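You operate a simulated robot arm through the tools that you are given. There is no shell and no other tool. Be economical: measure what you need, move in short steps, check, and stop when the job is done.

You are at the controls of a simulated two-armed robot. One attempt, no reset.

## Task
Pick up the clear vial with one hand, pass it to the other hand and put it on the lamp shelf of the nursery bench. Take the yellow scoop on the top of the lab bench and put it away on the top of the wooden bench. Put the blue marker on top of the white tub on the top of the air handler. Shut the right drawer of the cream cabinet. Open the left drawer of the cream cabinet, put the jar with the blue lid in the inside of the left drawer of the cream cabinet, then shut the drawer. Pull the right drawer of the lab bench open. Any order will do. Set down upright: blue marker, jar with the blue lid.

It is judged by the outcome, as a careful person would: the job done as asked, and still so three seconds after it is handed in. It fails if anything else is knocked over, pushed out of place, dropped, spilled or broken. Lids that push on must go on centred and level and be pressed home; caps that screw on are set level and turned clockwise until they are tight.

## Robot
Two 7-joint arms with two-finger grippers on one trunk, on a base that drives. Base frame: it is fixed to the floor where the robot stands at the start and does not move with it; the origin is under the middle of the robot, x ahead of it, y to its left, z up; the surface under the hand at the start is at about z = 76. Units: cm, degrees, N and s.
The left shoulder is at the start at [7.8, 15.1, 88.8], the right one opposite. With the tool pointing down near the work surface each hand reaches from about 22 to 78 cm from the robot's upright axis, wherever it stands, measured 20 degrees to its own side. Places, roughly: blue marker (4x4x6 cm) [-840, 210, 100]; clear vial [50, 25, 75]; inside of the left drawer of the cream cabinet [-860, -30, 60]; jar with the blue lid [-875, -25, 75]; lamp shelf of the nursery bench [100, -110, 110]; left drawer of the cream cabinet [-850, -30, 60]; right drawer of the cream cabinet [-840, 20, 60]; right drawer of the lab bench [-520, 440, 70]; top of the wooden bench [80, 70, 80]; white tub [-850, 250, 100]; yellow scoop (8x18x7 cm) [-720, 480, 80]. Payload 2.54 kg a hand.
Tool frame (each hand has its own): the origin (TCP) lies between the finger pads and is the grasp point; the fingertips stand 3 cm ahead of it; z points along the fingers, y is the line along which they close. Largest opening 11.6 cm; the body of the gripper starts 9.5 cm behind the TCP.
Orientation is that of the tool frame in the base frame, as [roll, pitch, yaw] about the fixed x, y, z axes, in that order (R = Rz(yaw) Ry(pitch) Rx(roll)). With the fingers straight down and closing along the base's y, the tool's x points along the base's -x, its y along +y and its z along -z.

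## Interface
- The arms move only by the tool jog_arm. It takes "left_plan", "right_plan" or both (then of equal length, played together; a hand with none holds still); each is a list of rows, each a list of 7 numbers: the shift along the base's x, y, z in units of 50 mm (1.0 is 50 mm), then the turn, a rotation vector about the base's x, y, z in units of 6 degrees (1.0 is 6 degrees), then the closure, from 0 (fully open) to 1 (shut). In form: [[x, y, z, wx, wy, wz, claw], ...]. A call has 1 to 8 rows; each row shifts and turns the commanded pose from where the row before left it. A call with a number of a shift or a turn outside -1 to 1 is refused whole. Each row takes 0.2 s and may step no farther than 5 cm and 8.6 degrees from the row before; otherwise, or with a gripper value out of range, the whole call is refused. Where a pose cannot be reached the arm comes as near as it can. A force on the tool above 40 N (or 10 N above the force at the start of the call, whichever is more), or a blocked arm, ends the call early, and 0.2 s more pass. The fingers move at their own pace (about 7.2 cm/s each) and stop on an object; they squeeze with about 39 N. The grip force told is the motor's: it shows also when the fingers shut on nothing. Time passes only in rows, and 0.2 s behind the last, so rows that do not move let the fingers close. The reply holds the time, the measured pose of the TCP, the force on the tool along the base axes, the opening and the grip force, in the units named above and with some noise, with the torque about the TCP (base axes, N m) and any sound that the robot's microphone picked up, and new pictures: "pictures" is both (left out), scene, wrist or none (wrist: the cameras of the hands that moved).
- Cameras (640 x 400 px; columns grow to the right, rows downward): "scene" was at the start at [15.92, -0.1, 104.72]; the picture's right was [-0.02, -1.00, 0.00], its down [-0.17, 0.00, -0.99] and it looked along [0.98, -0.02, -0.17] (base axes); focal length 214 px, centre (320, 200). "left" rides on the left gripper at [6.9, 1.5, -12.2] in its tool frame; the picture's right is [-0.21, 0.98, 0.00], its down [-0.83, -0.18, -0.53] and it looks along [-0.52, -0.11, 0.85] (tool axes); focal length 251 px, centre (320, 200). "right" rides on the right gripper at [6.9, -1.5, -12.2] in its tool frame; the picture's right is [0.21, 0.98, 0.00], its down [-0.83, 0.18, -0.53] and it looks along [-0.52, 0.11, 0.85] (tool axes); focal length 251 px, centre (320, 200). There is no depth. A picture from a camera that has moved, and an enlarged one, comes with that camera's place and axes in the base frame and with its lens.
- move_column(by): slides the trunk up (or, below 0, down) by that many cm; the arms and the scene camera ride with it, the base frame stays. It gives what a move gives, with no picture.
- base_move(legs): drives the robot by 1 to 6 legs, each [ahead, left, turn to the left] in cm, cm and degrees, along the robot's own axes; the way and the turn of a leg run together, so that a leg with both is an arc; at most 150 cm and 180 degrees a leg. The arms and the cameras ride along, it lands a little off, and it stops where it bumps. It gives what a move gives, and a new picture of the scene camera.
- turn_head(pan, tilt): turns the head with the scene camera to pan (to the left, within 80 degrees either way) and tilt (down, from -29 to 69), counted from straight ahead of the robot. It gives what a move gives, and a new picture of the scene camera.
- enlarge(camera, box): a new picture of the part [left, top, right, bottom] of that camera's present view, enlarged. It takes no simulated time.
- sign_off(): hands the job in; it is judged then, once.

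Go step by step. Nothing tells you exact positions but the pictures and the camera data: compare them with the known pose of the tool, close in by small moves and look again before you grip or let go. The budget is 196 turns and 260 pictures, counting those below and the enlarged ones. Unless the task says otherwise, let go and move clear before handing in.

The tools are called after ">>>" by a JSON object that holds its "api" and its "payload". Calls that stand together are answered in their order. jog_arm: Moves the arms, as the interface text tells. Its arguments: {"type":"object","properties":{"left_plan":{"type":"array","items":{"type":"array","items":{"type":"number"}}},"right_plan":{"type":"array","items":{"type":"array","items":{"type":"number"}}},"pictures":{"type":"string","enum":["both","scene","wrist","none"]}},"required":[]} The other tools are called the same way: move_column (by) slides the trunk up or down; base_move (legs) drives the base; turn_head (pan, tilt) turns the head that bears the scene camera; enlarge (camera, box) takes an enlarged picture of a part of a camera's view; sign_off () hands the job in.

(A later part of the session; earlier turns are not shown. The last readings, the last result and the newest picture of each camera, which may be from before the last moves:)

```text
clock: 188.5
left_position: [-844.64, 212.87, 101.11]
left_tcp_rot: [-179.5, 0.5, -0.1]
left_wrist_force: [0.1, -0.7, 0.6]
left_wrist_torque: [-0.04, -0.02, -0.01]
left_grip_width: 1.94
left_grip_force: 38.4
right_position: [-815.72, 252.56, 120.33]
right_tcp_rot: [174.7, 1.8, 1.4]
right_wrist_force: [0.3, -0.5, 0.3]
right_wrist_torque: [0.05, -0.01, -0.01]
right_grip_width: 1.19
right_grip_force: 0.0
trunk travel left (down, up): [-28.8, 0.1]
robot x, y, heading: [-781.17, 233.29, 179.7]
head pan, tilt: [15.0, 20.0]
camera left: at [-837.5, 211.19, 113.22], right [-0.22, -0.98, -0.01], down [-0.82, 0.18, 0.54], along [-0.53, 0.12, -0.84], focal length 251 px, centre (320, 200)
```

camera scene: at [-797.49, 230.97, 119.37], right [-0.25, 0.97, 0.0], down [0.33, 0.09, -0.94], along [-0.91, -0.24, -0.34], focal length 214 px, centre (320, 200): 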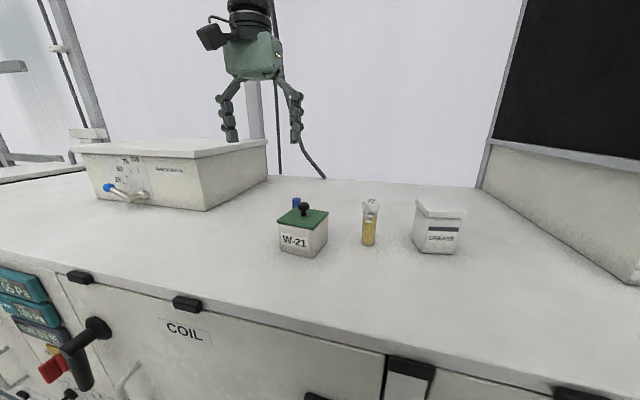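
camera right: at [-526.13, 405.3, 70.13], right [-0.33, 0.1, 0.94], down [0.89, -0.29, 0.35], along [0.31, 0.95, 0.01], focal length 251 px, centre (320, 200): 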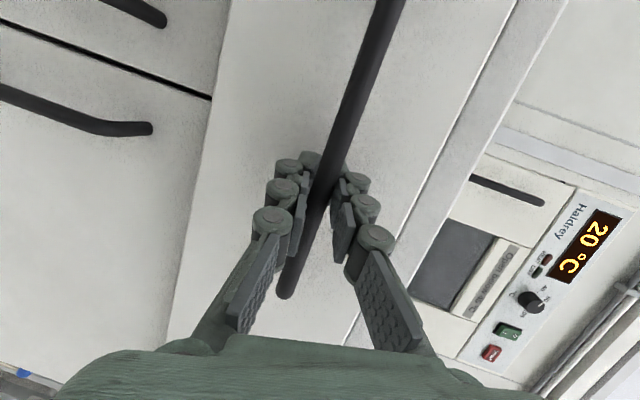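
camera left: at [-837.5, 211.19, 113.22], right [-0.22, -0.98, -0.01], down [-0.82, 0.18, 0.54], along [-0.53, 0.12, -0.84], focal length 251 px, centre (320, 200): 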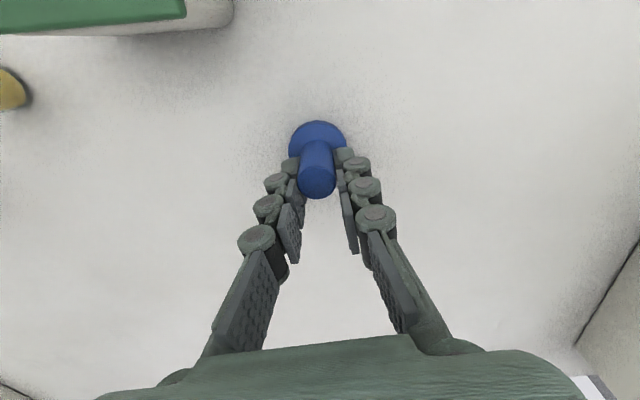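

Now the post is gripped (1.9 cm). I lift the marker clear and draw it back a bit.

>>> {"api": "jog_arm", "payload": {"left_plan": [[0, 0, 0.4, 0, 0, 0, 0.97], [0, 0, 0.8, 0, 0, 0, 0.97], [0.4, -0.1, 0.7, 0, 0, 0, 0.97], [0.5, -0.1, 0.6, 0, 0, 0, 0.97], [0.6, -0.1, 0.5, 0, 0, 0, 0.97], [0.4, 0, 0.2, 0, 0, 0, 0.97]], "pictures": "both"}}

```text
clock: 189.9
left_position: [-834.74, 209.12, 116.98]
left_tcp_rot: [-179.4, 0.7, 0.0]
left_wrist_force: [0.5, -0.1, 0.0]
left_wrist_torque: [-0.03, 0.03, 0.0]
left_grip_width: 1.92
left_grip_force: 38.9
left hand out of reach, approached as far as the arm can: row 2
right_position: [-815.71, 252.47, 120.34]
right_tcp_rot: [174.7, 1.9, 1.4]
right_wrist_force: [0.2, 0.8, 0.2]
right_wrist_torque: [0.01, 0.02, 0.0]
right_grip_width: 1.15
right_grip_force: 0.0
trunk travel left (down, up): [-28.8, 0.1]
robot x, y, heading: [-781.36, 233.62, 179.7]
head pan, tilt: [15.0, 20.0]
camera scene: at [-797.41, 231.0, 119.38], right [-0.25, 0.97, 0.0], down [0.33, 0.09, -0.94], along [-0.91, -0.24, -0.34], focal length 214 px, centre (320, 200)
camera left: at [-827.63, 207.45, 129.1], right [-0.22, -0.98, -0.01], down [-0.82, 0.18, 0.54], along [-0.53, 0.13, -0.84], focal length 251 px, centre (320, 200)
```

scene: 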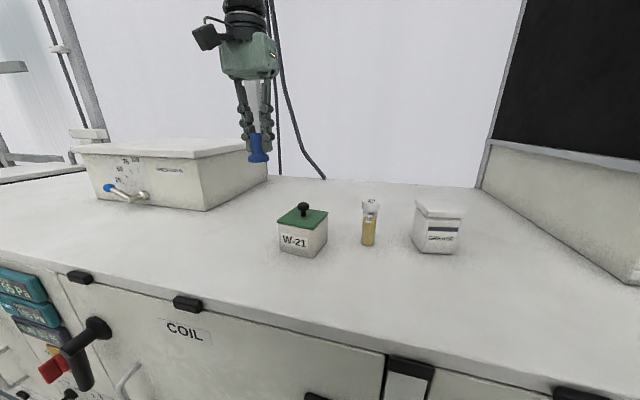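
left: 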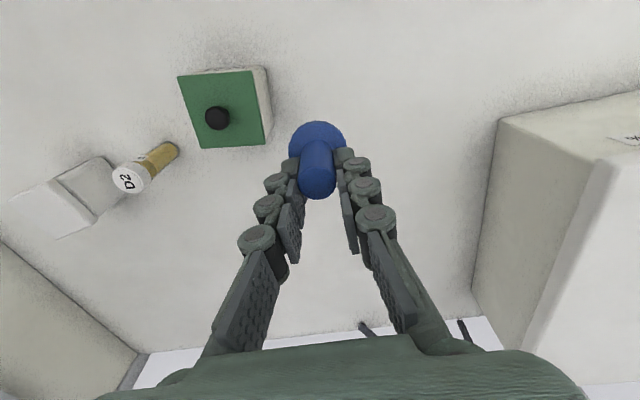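

The tub's lid is near [−840, 244, 104]. Since the mop lies to the right, I turn the robot 25° right instead of sidestepping far, so the left hand faces the tub.

>>> {"api": "base_move", "payload": {"legs": [[0, -5, -25]]}}

>>> {"api": "enlarge", "payload": {"camera": "left", "box": [0, 0, 640, 400]}}

```text
clock: 191.6
left_position: [-836.77, 238.21, 116.97]
left_tcp_rot: [-179.4, 0.6, -24.4]
left_wrist_force: [-0.2, 0.2, -1.6]
left_wrist_torque: [-0.03, -0.02, 0.02]
left_grip_width: 1.91
left_grip_force: 38.9
right_position: [-801.53, 269.91, 120.42]
right_tcp_rot: [174.7, 1.8, -22.9]
right_wrist_force: [-0.8, 0.9, 0.5]
right_wrist_torque: [-0.01, 0.02, -0.01]
right_grip_width: 1.14
right_grip_force: 0.0
trunk travel left (down, up): [-28.8, 0.1]
robot x, y, heading: [-778.15, 238.12, 155.5]
head pan, tilt: [15.0, 20.0]
camera scene: at [-793.71, 242.63, 119.38], right [0.17, 0.99, 0.0], down [0.34, -0.06, -0.94], along [-0.93, 0.16, -0.34], focal length 214 px, centre (320, 200)
```

scene: 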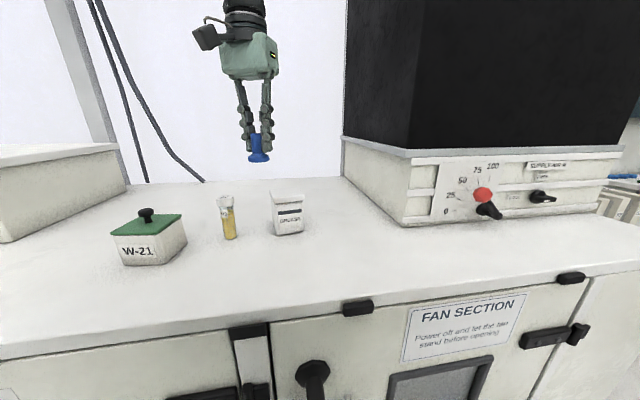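

```text
1.00 times, centred on (320, 200) of left (not enlarged: the box is as wide or as high as the picture)
camera zoom: at [-830.92, 233.71, 129.09], right [-0.6, -0.8, -0.01], down [-0.67, 0.5, 0.54], along [-0.43, 0.33, -0.84], focal length 251 px, centre (320, 200)
```

zoom: 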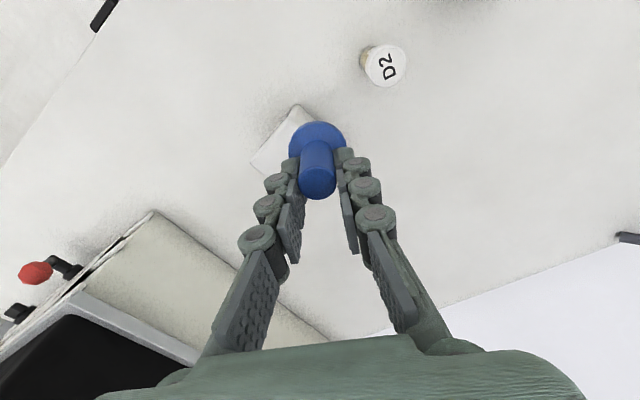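

The lid's front edge runs x ≈ −834.5, y 238.7–246.6, so its centre is about [−838.7, 242.9]. I move the marker over it and lower part way.

>>> {"api": "jog_arm", "payload": {"left_plan": [[-0.2, 0.47, 0, 0, 0, 0, 0.97], [-0.2, 0.47, 0, 0, 0, 0, 0.97], [0, 0, -0.6, 0, 0, 0, 0.97], [0, 0, 0, 0, 0, 0, 0.97]], "pictures": "both"}}

>>> {"api": "enlarge", "payload": {"camera": "scene", "box": [220, 100, 380, 200]}}

```text
clock: 192.6
left_position: [-838.38, 242.09, 113.46]
left_tcp_rot: [-179.4, 0.5, -24.3]
left_wrist_force: [0.2, 0.7, -0.1]
left_wrist_torque: [-0.02, 0.0, 0.04]
left_grip_width: 1.9
left_grip_force: 38.8
left hand out of reach, approached as far as the arm can: row 2
right_position: [-801.47, 269.88, 120.32]
right_tcp_rot: [174.9, 1.9, -22.9]
right_wrist_force: [0.5, -0.5, -0.6]
right_wrist_torque: [0.02, 0.01, 0.01]
right_grip_width: 1.17
right_grip_force: 0.2
trunk travel left (down, up): [-28.8, 0.1]
robot x, y, heading: [-778.11, 238.31, 155.5]
head pan, tilt: [15.0, 20.0]
camera scene: at [-793.73, 242.61, 119.38], right [0.17, 0.99, 0.0], down [0.34, -0.06, -0.94], along [-0.93, 0.16, -0.34], focal length 214 px, centre (320, 200)
camera left: at [-832.5, 237.56, 125.6], right [-0.6, -0.8, -0.01], down [-0.68, 0.5, 0.54], along [-0.43, 0.33, -0.84], focal length 251 px, centre (320, 200)
```

scene: 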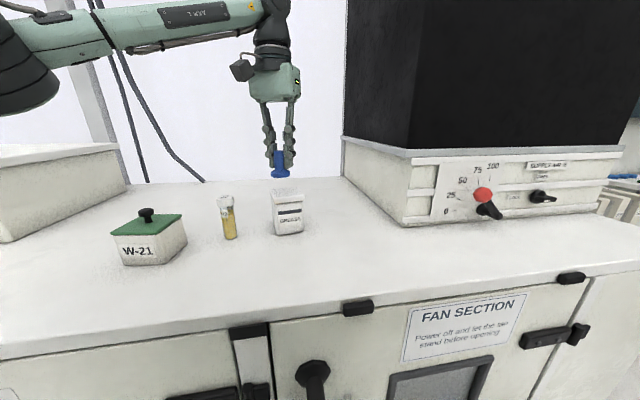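
left: 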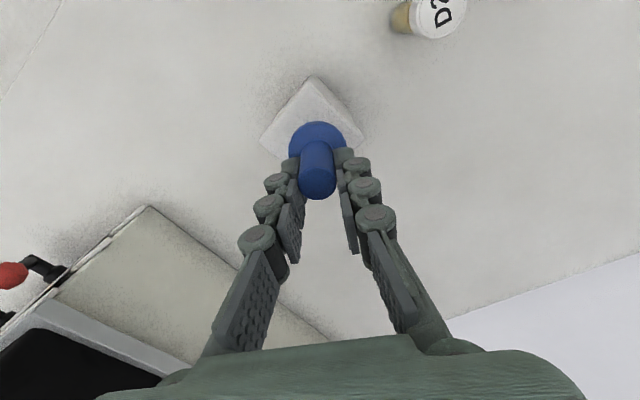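

```text
4.00 times, centred on (300, 150) of scene
camera zoom: at [-793.73, 242.61, 119.38], right [0.17, 0.99, 0.0], down [0.34, -0.06, -0.94], along [-0.93, 0.16, -0.34], focal length 858 px, centre (400, 400)
```

zoom: 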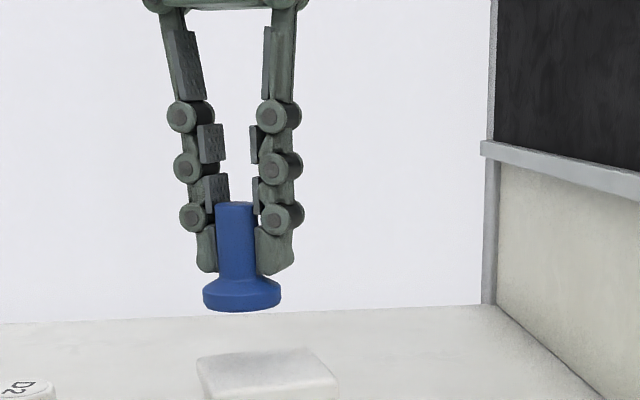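

The lid centre refines to [−838.2, 243.0], so I shift +0.8 in y and lower 2.5 cm.

>>> {"api": "jog_arm", "payload": {"left_plan": [[0.02, 0.17, -0.2, 0, 0, 0, 0.97], [0, 0, -0.3, 0, 0, 0, 0.97], [0, 0, 0, 0, 0, 0, 0.97]], "pictures": "wrist"}}

>>> {"api": "enlarge", "payload": {"camera": "scene", "box": [220, 120, 380, 220]}}

```text
clock: 193.4
left_position: [-838.28, 242.78, 110.92]
left_tcp_rot: [-179.5, 0.6, -24.4]
left_wrist_force: [-0.8, -0.1, 0.2]
left_wrist_torque: [0.03, 0.0, 0.01]
left_grip_width: 1.9
left_grip_force: 38.7
right_position: [-801.33, 269.89, 120.32]
right_tcp_rot: [174.7, 1.9, -22.9]
right_wrist_force: [-0.3, 0.3, 0.5]
right_wrist_torque: [0.01, -0.02, -0.02]
right_grip_width: 1.17
right_grip_force: 0.2
trunk travel left (down, up): [-28.8, 0.1]
robot x, y, heading: [-777.96, 237.87, 155.5]
head pan, tilt: [15.0, 20.0]
camera left: at [-832.38, 238.45, 123.03], right [-0.6, -0.8, -0.01], down [-0.67, 0.5, 0.54], along [-0.43, 0.33, -0.84], focal length 251 px, centre (320, 200)
```

left: 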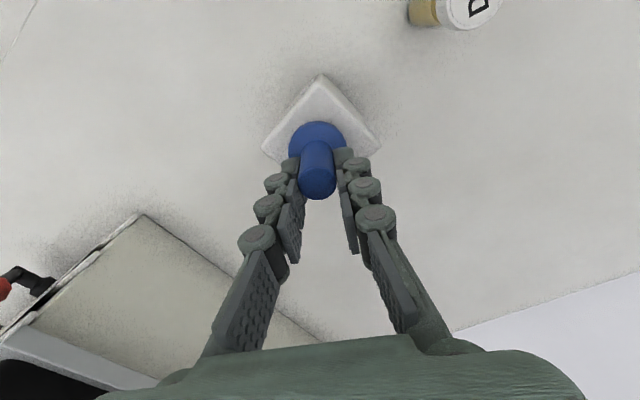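

```text
4.00 times, centred on (300, 170) of scene
camera zoom: at [-793.72, 242.62, 119.38], right [0.17, 0.99, 0.0], down [0.34, -0.06, -0.94], along [-0.93, 0.16, -0.34], focal length 858 px, centre (400, 320)
```

zoom: 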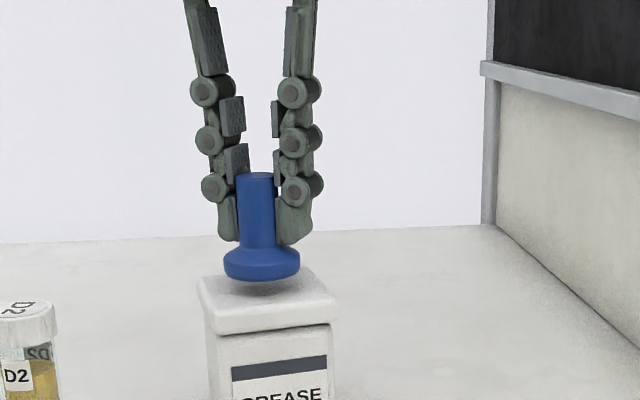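

The marker is about 1.8 cm above the lid and centred. I lower 1.5 cm, then feel for contact.

>>> {"api": "jog_arm", "payload": {"left_plan": [[0.05, -0.02, -0.2, 0, 0, 0, 0.97], [0, 0, -0.1, 0, 0, 0, 0.97], [0, 0, 0, 0, 0, 0, 0.97]], "pictures": "none"}}

>>> {"api": "enlarge", "payload": {"camera": "scene", "box": [220, 120, 380, 220]}}

```text
clock: 194.2
left_position: [-837.85, 242.62, 109.72]
left_tcp_rot: [-179.3, 1.1, -24.3]
left_wrist_force: [-7.2, 1.2, 36.0]
left_wrist_torque: [-0.27, 0.06, 0.19]
left_grip_width: 1.95
left_grip_force: 39.1
right_position: [-801.11, 269.8, 120.42]
right_tcp_rot: [174.6, 2.0, -23.0]
right_wrist_force: [-0.3, -0.3, -0.8]
right_wrist_torque: [-0.02, 0.0, -0.02]
right_grip_width: 1.14
right_grip_force: 0.0
trunk travel left (down, up): [-28.8, 0.1]
robot x, y, heading: [-778.1, 238.3, 155.6]
head pan, tilt: [15.0, 20.0]
```

```text
4.00 times, centred on (300, 170) of scene
camera zoom: at [-793.49, 242.61, 119.47], right [0.17, 0.99, 0.0], down [0.33, -0.06, -0.94], along [-0.93, 0.16, -0.34], focal length 858 px, centre (400, 320)
```

zoom: 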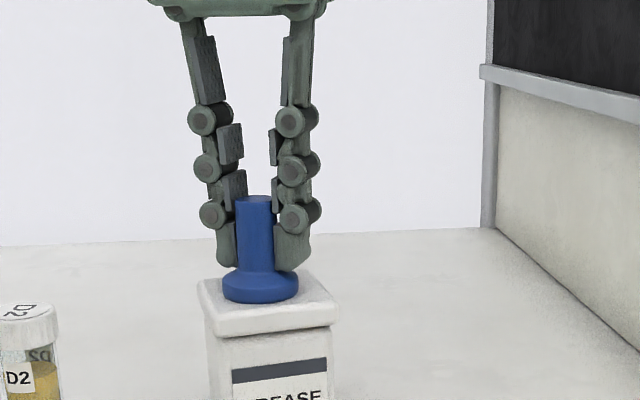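

The marker stands on the lid with 36 N of press. I ease up half a centimetre, shift 0.5 cm toward the lid's centre, touch down lightly and release.

>>> {"api": "jog_arm", "payload": {"left_plan": [[0, 0, 0.1, 0, 0, 0, 0.97], [0.1, 0.03, 0, 0, 0, 0, 0.97], [0, 0, -0.04, 0, 0, 0, 0.97], [0, 0, 0, 0, 0, 0, 0.97]], "pictures": "wrist"}}

```text
clock: 195.2
left_position: [-837.38, 242.7, 109.66]
left_tcp_rot: [-179.4, 0.8, -24.2]
left_wrist_force: [-6.6, -5.8, 25.5]
left_wrist_torque: [-0.39, 0.15, 0.0]
left_grip_width: 1.89
left_grip_force: 38.9
right_position: [-801.26, 269.8, 120.35]
right_tcp_rot: [174.7, 1.9, -22.7]
right_wrist_force: [0.7, 0.2, -0.1]
right_wrist_torque: [-0.01, -0.02, -0.02]
right_grip_width: 1.2
right_grip_force: 0.0
trunk travel left (down, up): [-28.8, 0.1]
robot x, y, heading: [-778.16, 238.32, 155.5]
head pan, tilt: [15.0, 20.0]
camera left: at [-831.48, 238.25, 121.84], right [-0.6, -0.8, -0.01], down [-0.67, 0.5, 0.55], along [-0.43, 0.33, -0.84], focal length 251 px, centre (320, 200)
```

left: 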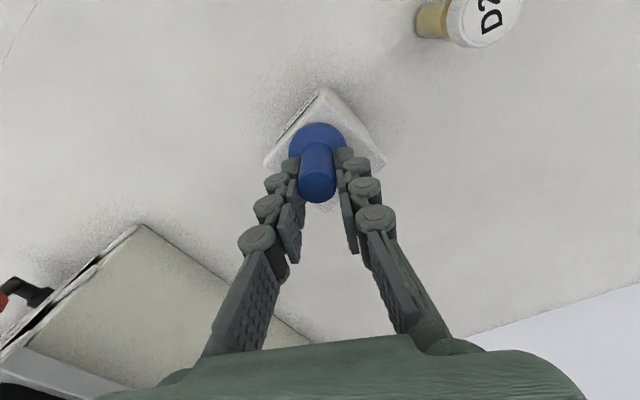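

Still 25 N of press. I raise a bit and look at the lid.

>>> {"api": "jog_arm", "payload": {"left_plan": [[0, 0, 0.05, 0, 0, 0, 0.97], [0, 0, 0, 0, 0, 0, 0.97]], "pictures": "wrist"}}

>>> {"api": "enlarge", "payload": {"camera": "scene", "box": [240, 150, 336, 210]}}

```text
clock: 195.8
left_position: [-837.32, 242.8, 109.72]
left_tcp_rot: [-179.3, 0.4, -24.3]
left_wrist_force: [-0.9, -2.6, 7.9]
left_wrist_torque: [-0.22, 0.05, 0.06]
left_grip_width: 1.9
left_grip_force: 39.3
right_position: [-801.41, 269.66, 120.25]
right_tcp_rot: [174.7, 1.9, -22.9]
right_wrist_force: [0.7, 0.9, -0.1]
right_wrist_torque: [-0.02, 0.0, -0.03]
right_grip_width: 1.14
right_grip_force: 0.1
trunk travel left (down, up): [-28.8, 0.1]
robot x, y, heading: [-777.86, 238.43, 155.6]
head pan, tilt: [15.0, 20.0]
camera left: at [-831.44, 238.4, 121.88], right [-0.6, -0.8, -0.01], down [-0.68, 0.5, 0.54], along [-0.43, 0.33, -0.84], focal length 251 px, centre (320, 200)
```

left: 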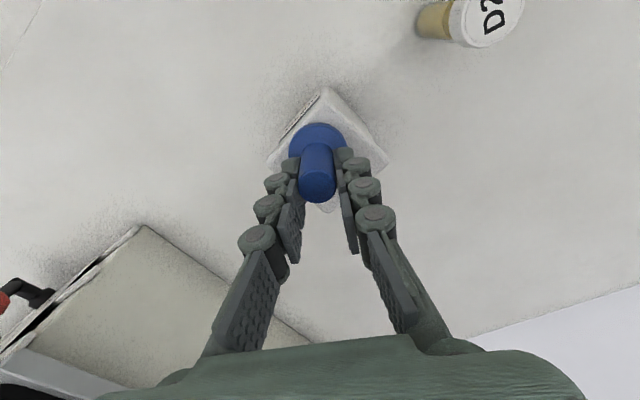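

```text
6.67 times, centred on (288, 180) of scene
camera zoom: at [-793.66, 242.55, 119.37], right [0.17, 0.99, 0.0], down [0.34, -0.06, -0.94], along [-0.93, 0.16, -0.34], focal length 1430 px, centre (533, 333)
```

zoom: 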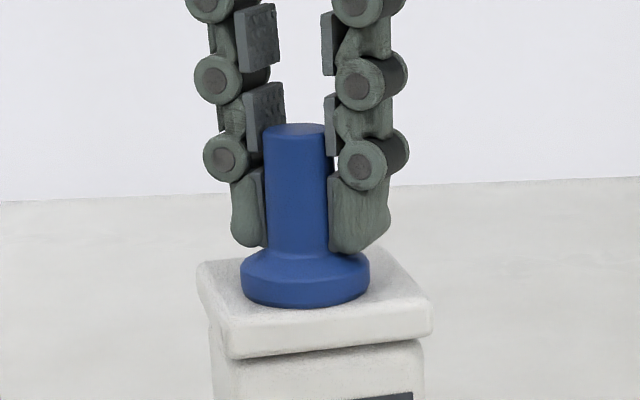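

The marker stands upright on the lid, well inside its edges. I open and rise straight up.

>>> {"api": "jog_arm", "payload": {"left_plan": [[0, 0, 0, 0, 0, 0, 0.8], [0, 0, 0, 0, 0, 0, 0.5], [0, 0, 0, 0, 0, 0, 0.4], [0, 0, 0.5, 0, 0, 0, 0.4], [0, 0, 0.6, 0, 0, 0, 0.4], [0.5, -0.2, 0.4, 0, 0, 0, 0.4]], "pictures": "both"}}

```text
clock: 197.2
left_position: [-834.58, 241.65, 117.38]
left_tcp_rot: [-179.4, 0.7, -24.4]
left_wrist_force: [1.3, -0.2, -1.2]
left_wrist_torque: [0.0, 0.02, 0.01]
left_grip_width: 6.99
left_grip_force: 0.1
right_position: [-801.18, 269.71, 120.33]
right_tcp_rot: [174.7, 2.1, -22.8]
right_wrist_force: [-0.1, -0.3, -0.7]
right_wrist_torque: [-0.02, 0.04, 0.03]
right_grip_width: 1.17
right_grip_force: 0.0
trunk travel left (down, up): [-28.8, 0.1]
robot x, y, heading: [-778.34, 238.13, 155.8]
head pan, tilt: [15.0, 20.0]
camera scene: at [-793.58, 242.58, 119.41], right [0.17, 0.99, 0.0], down [0.34, -0.06, -0.94], along [-0.93, 0.16, -0.34], focal length 214 px, centre (320, 200)
camera left: at [-828.65, 237.32, 129.54], right [-0.6, -0.8, -0.01], down [-0.67, 0.5, 0.55], along [-0.43, 0.33, -0.84], focal length 251 px, centre (320, 200)
```

scene: 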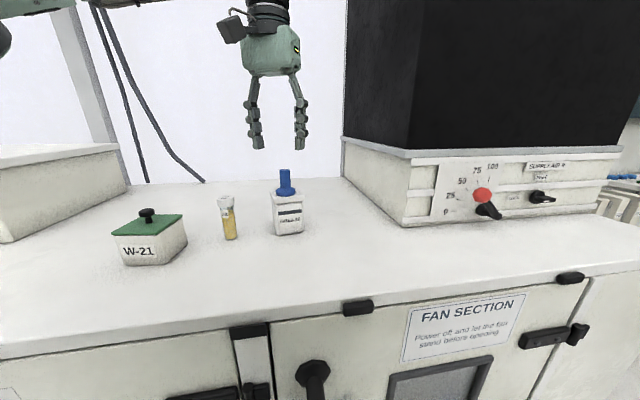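
left: 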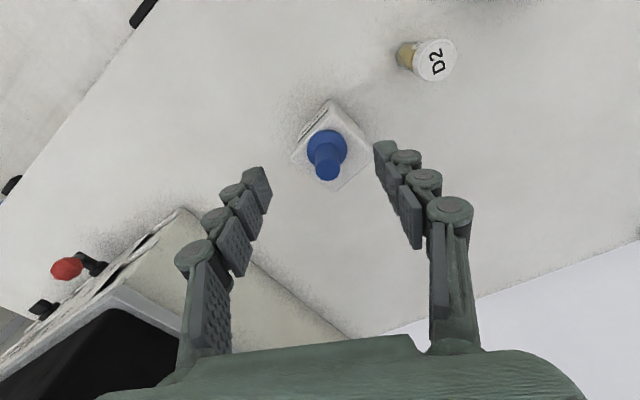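

The marker is centred on the tub. I draw the left hand back, back the robot off, straighten, and go south toward the cream cabinet.

>>> {"api": "jog_arm", "payload": {"left_plan": [[0.85, -0.35, 0, 0, 0, 0, 0.4], [0.85, -0.35, 0, 0, 0, 0, 0.9], [0.6, -0.25, 0, 0, 0, 0, 0.9]], "pictures": "none"}}

>>> {"api": "base_move", "payload": {"legs": [[-30, 0, 0], [0, 0, 24.4], [0, 120, 0]]}}

>>> {"api": "turn_head", "payload": {"pan": 30, "tilt": 15}}

```text
clock: 198.0
left_position: [-823.37, 236.73, 117.15]
left_tcp_rot: [-179.3, 0.7, -24.4]
left_wrist_force: [0.5, 0.6, -0.8]
left_wrist_torque: [0.02, 0.03, 0.0]
left_grip_width: 1.15
left_grip_force: 0.1
right_position: [-801.31, 269.72, 120.4]
right_tcp_rot: [174.6, 1.9, -22.9]
right_wrist_force: [1.3, -1.2, -0.2]
right_wrist_torque: [0.01, -0.01, 0.01]
right_grip_width: 1.15
right_grip_force: 0.1
trunk travel left (down, up): [-28.8, 0.1]
robot x, y, heading: [-778.33, 238.16, 155.7]
head pan, tilt: [15.0, 20.0]
```

```text
clock: 212.6
left_position: [-792.21, 87.31, 117.22]
left_tcp_rot: [-179.3, 0.7, -0.4]
left_wrist_force: [0.0, 0.1, -0.1]
left_wrist_torque: [0.01, 0.0, -0.04]
left_grip_width: 1.18
left_grip_force: 0.1
right_position: [-785.63, 126.56, 120.32]
right_tcp_rot: [174.6, 1.9, 1.4]
right_wrist_force: [0.4, 0.3, -0.3]
right_wrist_torque: [0.02, 0.0, -0.02]
right_grip_width: 1.17
right_grip_force: 0.1
trunk travel left (down, up): [-28.8, 0.1]
robot x, y, heading: [-751.59, 107.07, 179.3]
head pan, tilt: [15.0, 20.0]
camera scene: at [-767.39, 104.89, 119.38], right [-0.25, 0.97, 0.0], down [0.33, 0.09, -0.94], along [-0.91, -0.24, -0.34], focal length 214 px, centre (320, 200)
```

scene: 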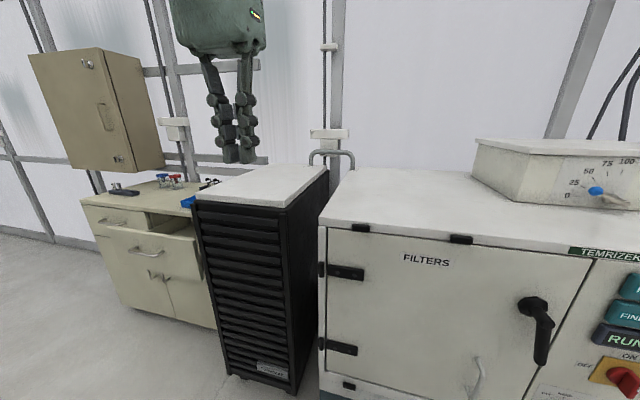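

```text
clock: 213.4
left_position: [-792.17, 87.22, 117.12]
left_tcp_rot: [-179.4, 0.5, -0.4]
left_wrist_force: [-0.1, 0.0, 0.7]
left_wrist_torque: [0.0, 0.02, -0.01]
left_grip_width: 1.19
left_grip_force: 0.1
right_position: [-785.52, 126.58, 120.41]
right_tcp_rot: [174.7, 1.9, 1.3]
right_wrist_force: [-0.7, -1.1, -0.3]
right_wrist_torque: [-0.01, -0.03, -0.03]
right_grip_width: 1.13
right_grip_force: 0.1
trunk travel left (down, up): [-28.8, 0.1]
robot x, y, heading: [-751.38, 107.18, 179.7]
head pan, tilt: [30.0, 15.0]
camera scene: at [-766.5, 102.64, 120.19], right [-0.49, 0.87, 0.0], down [0.23, 0.13, -0.97], along [-0.84, -0.48, -0.26], focal length 214 px, centre (320, 200)
```

scene: 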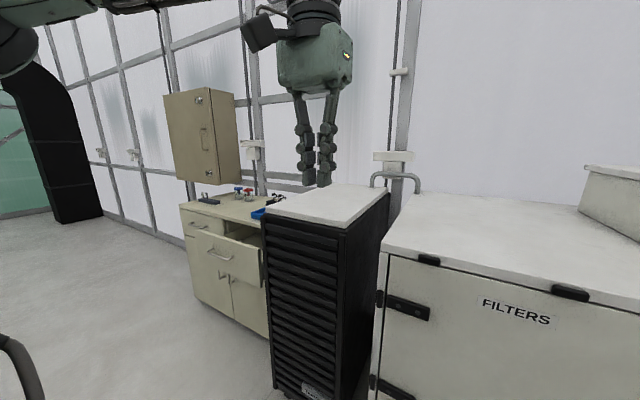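

The cream cabinet is visible with its right drawer open and a wall cupboard above. I continue south to stand before it.

>>> {"api": "base_move", "payload": {"legs": [[0, 108, 0.5]]}}

>>> {"api": "turn_head", "payload": {"pan": 0, "tilt": 30}}

```text
clock: 224.1
left_position: [-793.4, -20.25, 117.2]
left_tcp_rot: [-179.4, 0.5, -0.5]
left_wrist_force: [-1.0, 0.3, 0.2]
left_wrist_torque: [0.02, 0.0, -0.01]
left_grip_width: 1.13
left_grip_force: 0.0
right_position: [-786.44, 18.92, 120.38]
right_tcp_rot: [174.7, 1.9, 1.0]
right_wrist_force: [-0.2, -0.1, -0.9]
right_wrist_torque: [0.01, 0.0, -0.01]
right_grip_width: 1.16
right_grip_force: 0.0
trunk travel left (down, up): [-28.8, 0.1]
robot x, y, heading: [-752.5, -0.48, 179.4]
head pan, tilt: [30.0, 15.0]
camera scene: at [-767.55, -5.08, 120.2], right [-0.49, 0.87, 0.0], down [0.23, 0.13, -0.97], along [-0.84, -0.47, -0.26], focal length 214 px, centre (320, 200)
```

scene: 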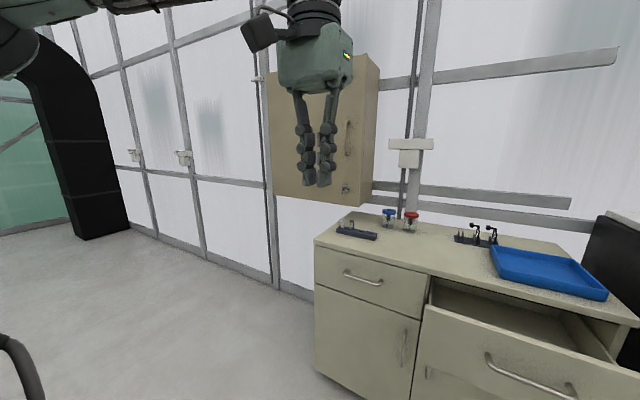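

```text
clock: 225.0
left_position: [-793.29, -20.27, 117.18]
left_tcp_rot: [-179.5, 0.7, -0.5]
left_wrist_force: [-0.3, -0.2, -0.5]
left_wrist_torque: [0.0, -0.02, -0.01]
left_grip_width: 1.16
left_grip_force: 0.0
right_position: [-786.51, 18.89, 120.36]
right_tcp_rot: [174.7, 1.9, 1.0]
right_wrist_force: [-0.9, -0.9, 0.0]
right_wrist_torque: [0.0, 0.0, -0.02]
right_grip_width: 1.17
right_grip_force: 0.1
trunk travel left (down, up): [-28.8, 0.1]
robot x, y, heading: [-752.42, -0.7, 179.3]
head pan, tilt: [0.0, 30.0]
camera scene: at [-768.45, -0.4, 117.78], right [0.01, 1.0, 0.0], down [0.5, -0.01, -0.87], along [-0.87, 0.01, -0.5], focal length 214 px, centre (320, 200)
```

scene: 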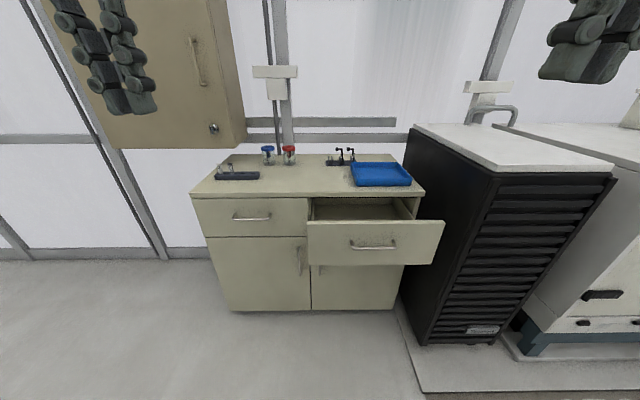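

The cabinet is before me: right drawer open, left closed, the blue-lidded jar on top toward the back beside a red-lidded one. I lower the trunk, move nearer, and pitch the closed right hand forward to push the right drawer shut.

>>> {"api": "move_column", "payload": {"by": -26}}

>>> {"api": "base_move", "payload": {"legs": [[15, 0, 0.7]]}}

>>> {"api": "jog_arm", "payload": {"right_plan": [[0, 0, -0.5, 0, 1, 0, 0.95], [0, 0, -0.5, 0, 1, 0, 0.95], [0, 0, -0.5, 0, 1, 0, 0.95], [0, 0, -0.5, 0, 1, 0, 0.95], [0, 0, -0.5, 0, 1, 0, 0.95], [0, 0, -0.5, 0, 1, 0, 0.95], [0, 0, -0.5, 0, 1, 0, 0.95], [0, 0, -0.5, 0, 1, 0, 0.95]], "pictures": "both"}}

```text
clock: 227.7
left_position: [-793.38, -20.25, 91.22]
left_tcp_rot: [-179.4, 0.5, -0.5]
left_wrist_force: [0.3, -0.2, 0.6]
left_wrist_torque: [0.0, -0.01, 0.03]
left_grip_width: 1.16
left_grip_force: 0.1
right_position: [-786.51, 18.87, 94.32]
right_tcp_rot: [174.8, 1.9, 1.0]
right_wrist_force: [1.0, -0.1, 0.4]
right_wrist_torque: [-0.02, -0.04, 0.02]
right_grip_width: 1.18
right_grip_force: 0.1
trunk travel left (down, up): [-2.8, 26.1]
robot x, y, heading: [-752.36, -0.44, 179.2]
head pan, tilt: [0.0, 30.0]
```

```text
clock: 229.0
left_position: [-807.52, -20.81, 91.2]
left_tcp_rot: [-179.4, 0.6, 0.2]
left_wrist_force: [0.2, -0.5, -0.7]
left_wrist_torque: [0.02, 0.0, 0.0]
left_grip_width: 1.16
left_grip_force: 0.0
right_position: [-801.4, 18.56, 94.2]
right_tcp_rot: [174.7, 1.9, 1.8]
right_wrist_force: [0.1, -0.1, 0.0]
right_wrist_torque: [0.01, -0.01, -0.02]
right_grip_width: 1.18
right_grip_force: 0.0
trunk travel left (down, up): [-2.8, 26.1]
robot x, y, heading: [-766.93, -0.64, -179.8]
head pan, tilt: [0.0, 30.0]
camera scene: at [-782.97, -0.53, 91.77], right [0.0, 1.0, 0.0], down [0.5, 0.0, -0.87], along [-0.87, 0.0, -0.5], focal length 214 px, centre (320, 200)
```

scene: 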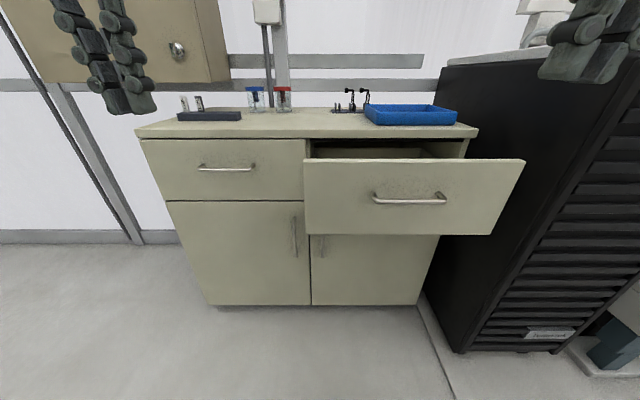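

```text
clock: 230.8
left_position: [-807.63, -20.85, 91.15]
left_tcp_rot: [-179.4, 0.6, 0.2]
left_wrist_force: [0.1, 0.3, 0.3]
left_wrist_torque: [-0.01, -0.02, 0.01]
left_grip_width: 1.16
left_grip_force: 0.1
right_position: [-808.24, 18.65, 83.95]
right_tcp_rot: [176.7, 49.8, 2.7]
right_wrist_force: [-0.3, -0.7, 1.0]
right_wrist_torque: [0.02, -0.02, 0.02]
right_grip_width: 0.58
right_grip_force: 0.0
right hand out of reach, approached as far as the arm can: row 6, 7, 8
trunk travel left (down, up): [-2.8, 26.1]
robot x, y, heading: [-766.74, -0.72, -180.1]
head pan, tilt: [0.0, 30.0]
camera scene: at [-782.97, -0.53, 91.78], right [0.0, 1.0, 0.0], down [0.5, 0.0, -0.87], along [-0.87, 0.0, -0.5], focal length 214 px, centre (320, 200)
camera right: at [-794.57, 21.43, 86.5], right [0.23, -0.97, -0.13], down [-0.11, -0.16, 0.98], along [-0.97, -0.21, -0.14], focal length 251 px, centre (320, 200)
```

scene: 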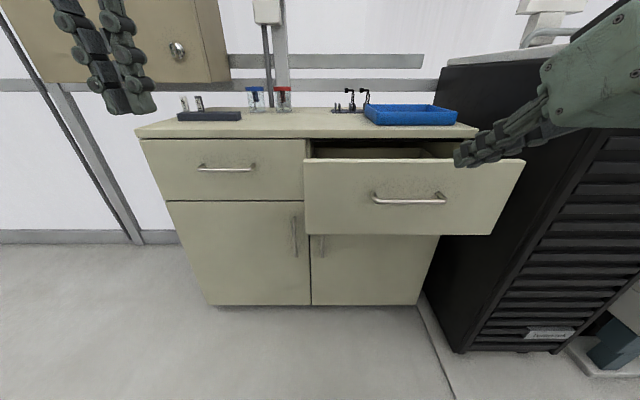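
right: 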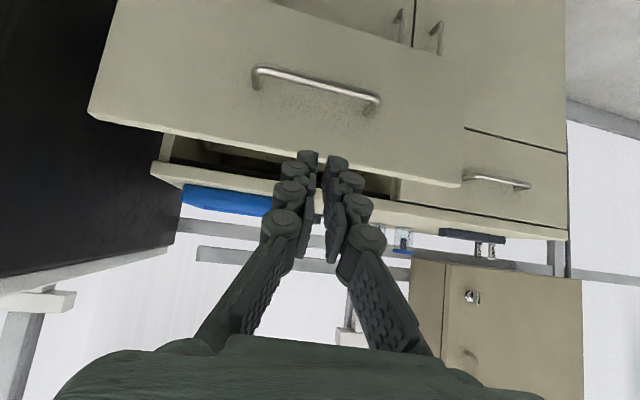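

The right drawer's handle is at about [−823, 18, 69], pulled out 15 cm; the left one's is at [−838, −26, 70]. I bring the fist down to z ≈ 64 in front of the drawer, below its handle.

>>> {"api": "base_move", "payload": {"legs": [[-12, 0, 0]]}}

>>> {"api": "jog_arm", "payload": {"right_plan": [[-0.4, 0, -0.7, 0, 0, 0, 1], [-0.4, 0, -0.7, 0, 0, 0, 1], [-0.4, 0, -0.7, 0, 0, 0, 1], [-0.4, 0, -0.7, 0, 0, 0, 1], [0, 0, -0.7, 0, 0, 0, 1], [0, 0, -0.5, 0, 0, 0, 1]], "pictures": "both"}}

```text
clock: 232.1
left_position: [-795.98, -20.59, 91.1]
left_tcp_rot: [-179.4, 0.6, 0.0]
left_wrist_force: [-0.4, 0.2, 0.0]
left_wrist_torque: [-0.01, -0.04, -0.01]
left_grip_width: 1.16
left_grip_force: 0.0
right_position: [-796.38, 18.92, 83.77]
right_tcp_rot: [176.7, 49.8, 2.6]
right_wrist_force: [-0.2, -0.8, 0.1]
right_wrist_torque: [0.0, 0.03, 0.0]
right_grip_width: 0.59
right_grip_force: 0.0
trunk travel left (down, up): [-2.8, 26.1]
robot x, y, heading: [-755.51, -0.7, 179.9]
head pan, tilt: [0.0, 30.0]
camera scene: at [-771.25, -0.48, 91.78], right [0.0, 1.0, 0.0], down [0.5, 0.0, -0.87], along [-0.87, 0.0, -0.5], focal length 214 px, centre (320, 200)
```

scene: 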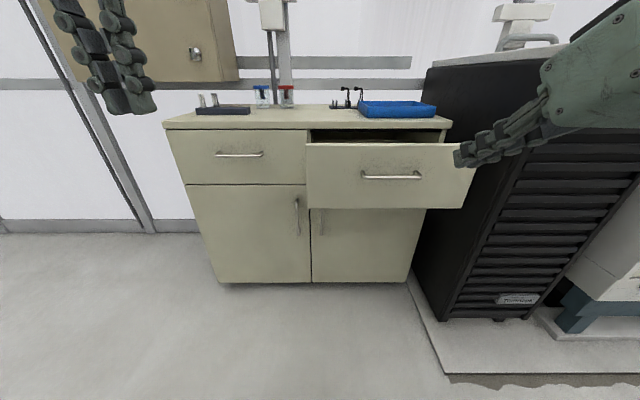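

```text
clock: 233.4
left_position: [-795.86, -20.55, 91.2]
left_tcp_rot: [-179.4, 0.5, 0.1]
left_wrist_force: [-1.2, -0.4, 0.4]
left_wrist_torque: [0.0, 0.03, 0.03]
left_grip_width: 1.16
left_grip_force: 0.0
right_position: [-806.14, 18.97, 64.92]
right_tcp_rot: [176.7, 49.9, 2.6]
right_wrist_force: [0.8, -0.4, 0.7]
right_wrist_torque: [-0.01, 0.02, 0.0]
right_grip_width: 0.0
right_grip_force: 28.6
right hand out of reach, approached as far as the arm can: row 1, 2
trunk travel left (down, up): [-2.8, 26.1]
robot x, y, heading: [-755.08, -1.02, 179.9]
head pan, tilt: [0.0, 30.0]
camera scene: at [-771.24, -0.48, 91.78], right [0.0, 1.0, 0.0], down [0.5, 0.0, -0.87], along [-0.87, 0.0, -0.5], focal length 214 px, centre (320, 200)
camera right: at [-792.41, 21.57, 67.58], right [0.22, -0.97, -0.13], down [-0.11, -0.16, 0.98], along [-0.97, -0.21, -0.14], focal length 251 px, centre (320, 200)
```

scene: 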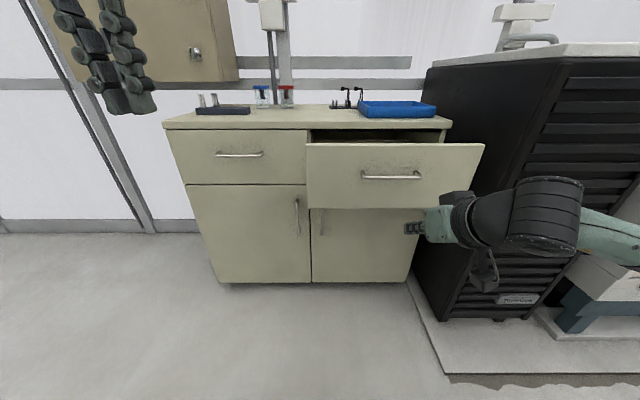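
right: 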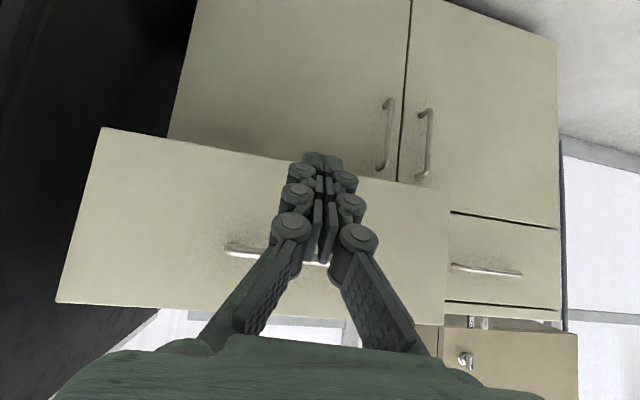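

The fist is level with the lower part of the drawer front. I drive up 15 cm, then push with the arm.

>>> {"api": "base_move", "payload": {"legs": [[15, 0, 0]]}}

>>> {"api": "jog_arm", "payload": {"right_plan": [[-0.6, 0, 0, 0, 0, 0, 1], [-0.6, 0, 0, 0, 0, 0, 1], [-0.6, 0, 0, 0, 0, 0, 1], [-0.6, 0, 0, 0, 0, 0, 1], [-0.5, 0, 0, 0, 0, 0, 1]], "pictures": "both"}}

```text
clock: 234.8
left_position: [-811.09, -20.57, 91.12]
left_tcp_rot: [-179.4, 0.6, -0.1]
left_wrist_force: [0.8, -0.8, 0.4]
left_wrist_torque: [-0.03, 0.01, 0.04]
left_grip_width: 1.15
left_grip_force: 0.2
right_position: [-821.16, 18.99, 64.95]
right_tcp_rot: [176.7, 49.7, 2.3]
right_wrist_force: [0.3, -0.7, -0.3]
right_wrist_torque: [0.01, -0.02, -0.03]
right_grip_width: 0.02
right_grip_force: 28.3
trunk travel left (down, up): [-2.8, 26.1]
robot x, y, heading: [-770.4, -0.58, 179.9]
head pan, tilt: [0.0, 30.0]
camera scene: at [-786.42, -0.41, 91.77], right [0.0, 1.0, 0.0], down [0.5, 0.0, -0.87], along [-0.87, 0.0, -0.5], focal length 214 px, centre (320, 200)
```

scene: 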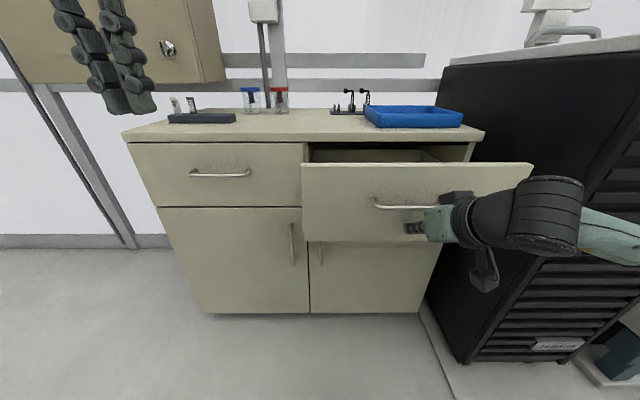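

```text
clock: 236.0
left_position: [-811.15, -20.41, 91.05]
left_tcp_rot: [-179.4, 0.7, -0.1]
left_wrist_force: [-0.3, 0.3, 0.3]
left_wrist_torque: [0.04, 0.03, -0.01]
left_grip_width: 1.14
left_grip_force: 0.0
right_position: [-835.72, 18.62, 64.83]
right_tcp_rot: [176.7, 49.7, 2.5]
right_wrist_force: [-0.8, -0.4, -0.5]
right_wrist_torque: [0.0, 0.01, -0.01]
right_grip_width: 0.0
right_grip_force: 28.6
trunk travel left (down, up): [-2.8, 26.1]
robot x, y, heading: [-770.36, -0.85, 179.7]
head pan, tilt: [0.0, 30.0]
camera scene: at [-786.42, -0.41, 91.77], right [0.0, 1.0, 0.0], down [0.5, 0.0, -0.87], along [-0.87, 0.0, -0.5], focal length 214 px, centre (320, 200)
camera right: at [-822.11, 21.36, 67.49], right [0.22, -0.97, -0.13], down [-0.11, -0.16, 0.98], along [-0.97, -0.2, -0.14], focal length 251 px, centre (320, 200)
```

scene: 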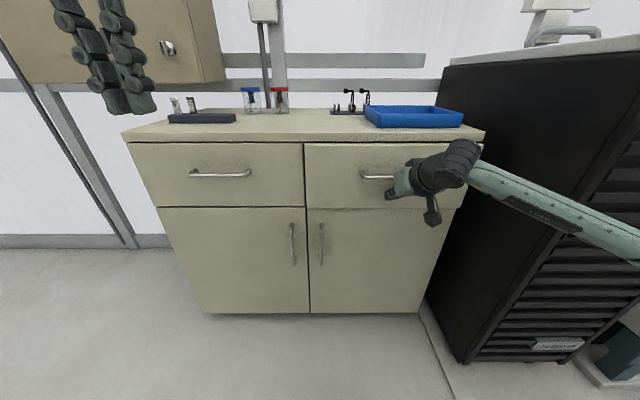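
right: 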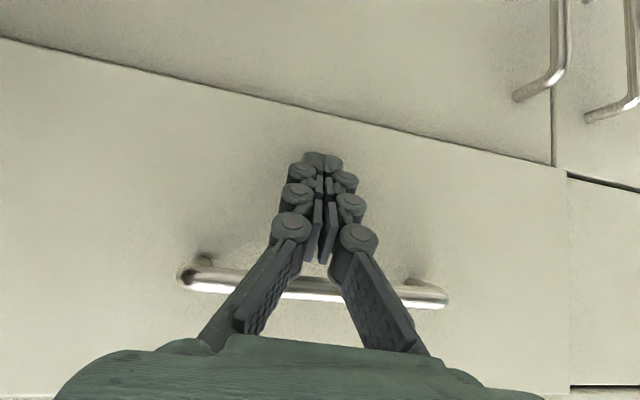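

The drawer is almost shut. I push on gently until it meets resistance.

>>> {"api": "jog_arm", "payload": {"right_plan": [[-0.3, 0, 0, 0, 0, 0, 1], [-0.3, 0, 0, 0, 0, 0, 1], [-0.2, 0, 0, 0, 0, 0, 1], [-0.2, 0, 0, 0, 0, 0, 1]], "pictures": "both"}}

```text
clock: 236.6
left_position: [-810.99, -20.42, 91.13]
left_tcp_rot: [-179.4, 0.7, -0.1]
left_wrist_force: [-0.6, 0.7, -0.1]
left_wrist_torque: [0.01, 0.01, -0.01]
left_grip_width: 1.16
left_grip_force: 0.0
right_position: [-837.24, 18.95, 64.88]
right_tcp_rot: [176.8, 49.3, 2.6]
right_wrist_force: [14.0, 1.3, 6.1]
right_wrist_torque: [0.01, 0.06, -0.14]
right_grip_width: 0.02
right_grip_force: 28.2
trunk travel left (down, up): [-2.8, 26.1]
robot x, y, heading: [-770.58, -0.74, 179.6]
head pan, tilt: [0.0, 30.0]
stopped in row 2 (right hand): the force on the tool passed its limit at 54 N (the readings are from after the stop); the commanded pose is now the measured one
camera scene: at [-786.28, -0.38, 91.81], right [0.01, 1.0, 0.0], down [0.5, 0.0, -0.87], along [-0.87, 0.0, -0.5], focal length 214 px, centre (320, 200)
camera right: at [-823.59, 21.48, 67.69], right [0.23, -0.97, -0.13], down [-0.12, -0.16, 0.98], along [-0.97, -0.21, -0.15], focal length 251 px, centre (320, 200)
```

scene: 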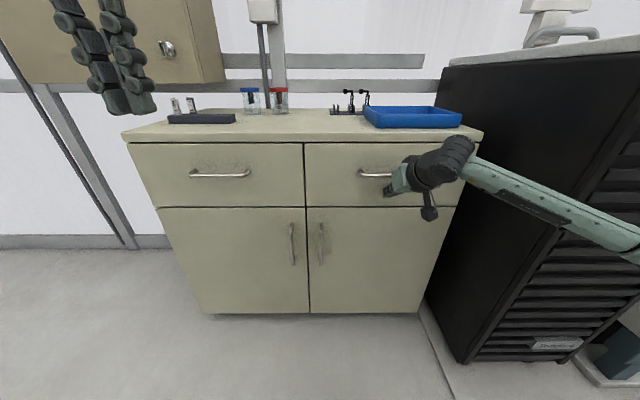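
right: 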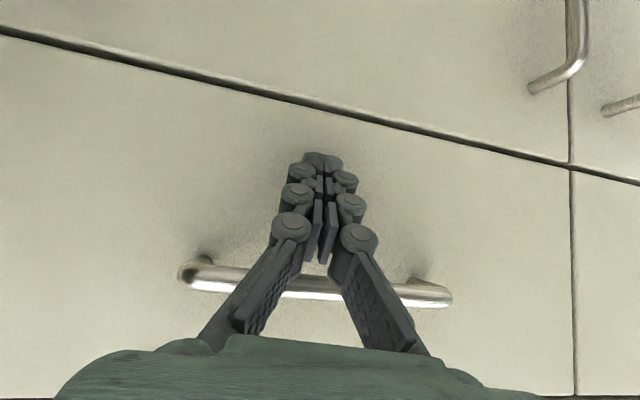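

The right drawer is shut flush. Now I study the jar and the wall cupboard above it before planning the reach.

>>> {"api": "enlarge", "payload": {"camera": "scene", "box": [130, 30, 370, 180]}}

>>> {"api": "jog_arm", "payload": {"right_plan": [[0.5, 0, 0, 0, 0, 0, 1], [0.6, 0, 0.2, 0, 0, 0, 1], [0.6, 0, 0.6, 0, 0, 0, 1], [0.4, 0, 0.8, 0, 0, 0, 1], [0, 0, 0.8, 0, 0, 0, 1], [0, 0, 0.8, 0, 0, 0, 1]], "pictures": "none"}}

>>> {"api": "move_column", "payload": {"by": 16}}

>>> {"api": "enlarge", "payload": {"camera": "scene", "box": [130, 50, 450, 250]}}

```text
2.67 times, centred on (250, 105) of scene
camera zoom: at [-786.28, -0.38, 91.81], right [0.01, 1.0, 0.0], down [0.5, 0.0, -0.87], along [-0.87, 0.0, -0.5], focal length 572 px, centre (507, 453)
```

zoom: 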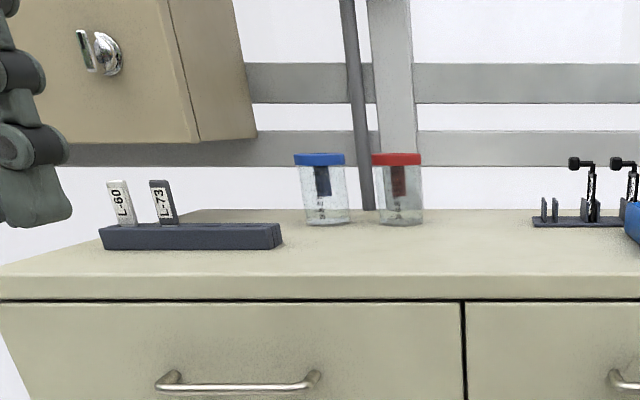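

```text
clock: 238.0
left_position: [-811.18, -20.47, 91.11]
left_tcp_rot: [-179.4, 0.5, 0.0]
left_wrist_force: [-0.1, 0.8, -0.2]
left_wrist_torque: [-0.02, 0.01, -0.02]
left_grip_width: 1.17
left_grip_force: 0.1
right_position: [-826.62, 18.75, 80.93]
right_tcp_rot: [176.9, 49.2, 2.6]
right_wrist_force: [-0.3, -0.9, 0.0]
right_wrist_torque: [-0.05, 0.0, -0.01]
right_grip_width: 0.0
right_grip_force: 28.7
trunk travel left (down, up): [-2.8, 26.1]
robot x, y, heading: [-770.43, -0.51, 179.7]
head pan, tilt: [0.0, 30.0]
```

```text
clock: 239.8
left_position: [-811.18, -20.49, 107.18]
left_tcp_rot: [-179.4, 0.4, -0.1]
left_wrist_force: [-0.1, -0.1, -0.7]
left_wrist_torque: [-0.03, 0.01, -0.02]
left_grip_width: 1.16
left_grip_force: 0.0
right_position: [-826.51, 18.67, 96.96]
right_tcp_rot: [176.8, 49.1, 2.7]
right_wrist_force: [0.1, 0.0, -0.3]
right_wrist_torque: [-0.04, -0.02, -0.01]
right_grip_width: 0.01
right_grip_force: 29.3
trunk travel left (down, up): [-18.8, 10.1]
robot x, y, heading: [-770.79, -0.35, 179.6]
head pan, tilt: [0.0, 30.0]
```

```text
2.00 times, centred on (290, 150) of scene
camera zoom: at [-786.41, -0.39, 107.76], right [0.0, 1.0, 0.0], down [0.5, 0.0, -0.87], along [-0.87, 0.0, -0.5], focal length 429 px, centre (380, 300)
```

zoom: 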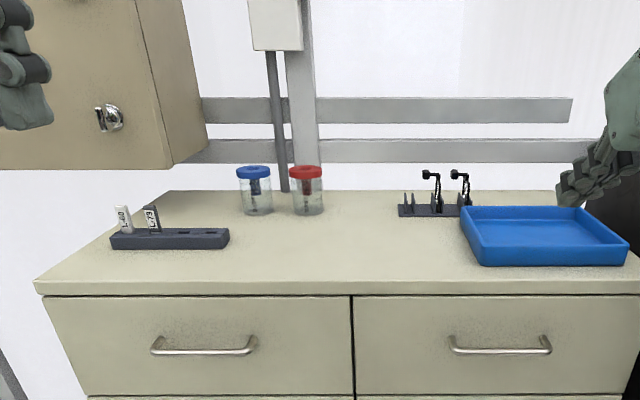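

Measured: jar base [−869, −25], counter z ≈ 80, lid top ≈ 88.4, red jar 10 cm to its right, cupboard bottom z ≈ 90 beyond y < −36; left handle [−837, −26, 70]. I pull the right hand back and drive in so the left hand can take the jar first.

>>> {"api": "jog_arm", "payload": {"right_plan": [[0.8, 0, 0.2, 0, 0, 0, 1], [0.8, 0.1, 0.2, 0, 0, 0, 1]], "left_plan": [[0, 0, 0, 0, 0, 0, 0.5], [0, 0, 0, 0, 0, 0, 0.25]], "pictures": "none"}}

>>> {"api": "base_move", "payload": {"legs": [[26, 0, 0]]}}

```text
clock: 240.4
left_position: [-811.1, -20.37, 107.15]
left_tcp_rot: [-179.5, 0.6, -0.1]
left_wrist_force: [-0.1, -0.6, -0.1]
left_wrist_torque: [-0.01, 0.04, -0.01]
left_grip_width: 8.51
left_grip_force: 0.1
right_position: [-818.27, 19.16, 98.84]
right_tcp_rot: [176.8, 49.3, 2.6]
right_wrist_force: [0.1, -0.7, 0.0]
right_wrist_torque: [-0.02, 0.03, 0.03]
right_grip_width: 0.01
right_grip_force: 28.3
trunk travel left (down, up): [-18.8, 10.1]
robot x, y, heading: [-770.22, -0.33, 179.9]
head pan, tilt: [0.0, 30.0]
```

```text
clock: 241.9
left_position: [-830.21, -20.14, 106.95]
left_tcp_rot: [-179.3, 0.5, -0.8]
left_wrist_force: [-0.4, 0.5, 0.4]
left_wrist_torque: [-0.05, 0.01, 0.01]
left_grip_width: 8.71
left_grip_force: 0.0
right_position: [-836.93, 20.42, 99.22]
right_tcp_rot: [177.1, 49.7, 1.1]
right_wrist_force: [-0.2, 0.6, -0.9]
right_wrist_torque: [0.03, 0.02, 0.0]
right_grip_width: 0.0
right_grip_force: 28.7
trunk travel left (down, up): [-18.8, 10.1]
robot x, y, heading: [-789.41, -0.56, 178.7]
head pan, tilt: [0.0, 30.0]
stopped in leg 1: the robot was blocked; the commanded pose is now the measured one
camera scene: at [-805.2, -0.27, 107.81], right [0.02, 1.0, 0.0], down [0.5, -0.01, -0.87], along [-0.87, 0.02, -0.5], focal length 214 px, centre (320, 200)
```

scene: 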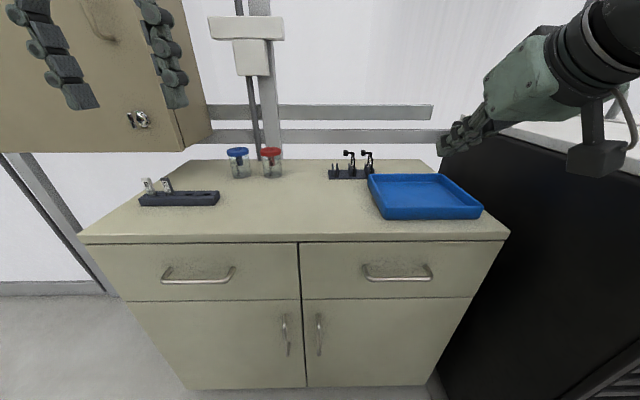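

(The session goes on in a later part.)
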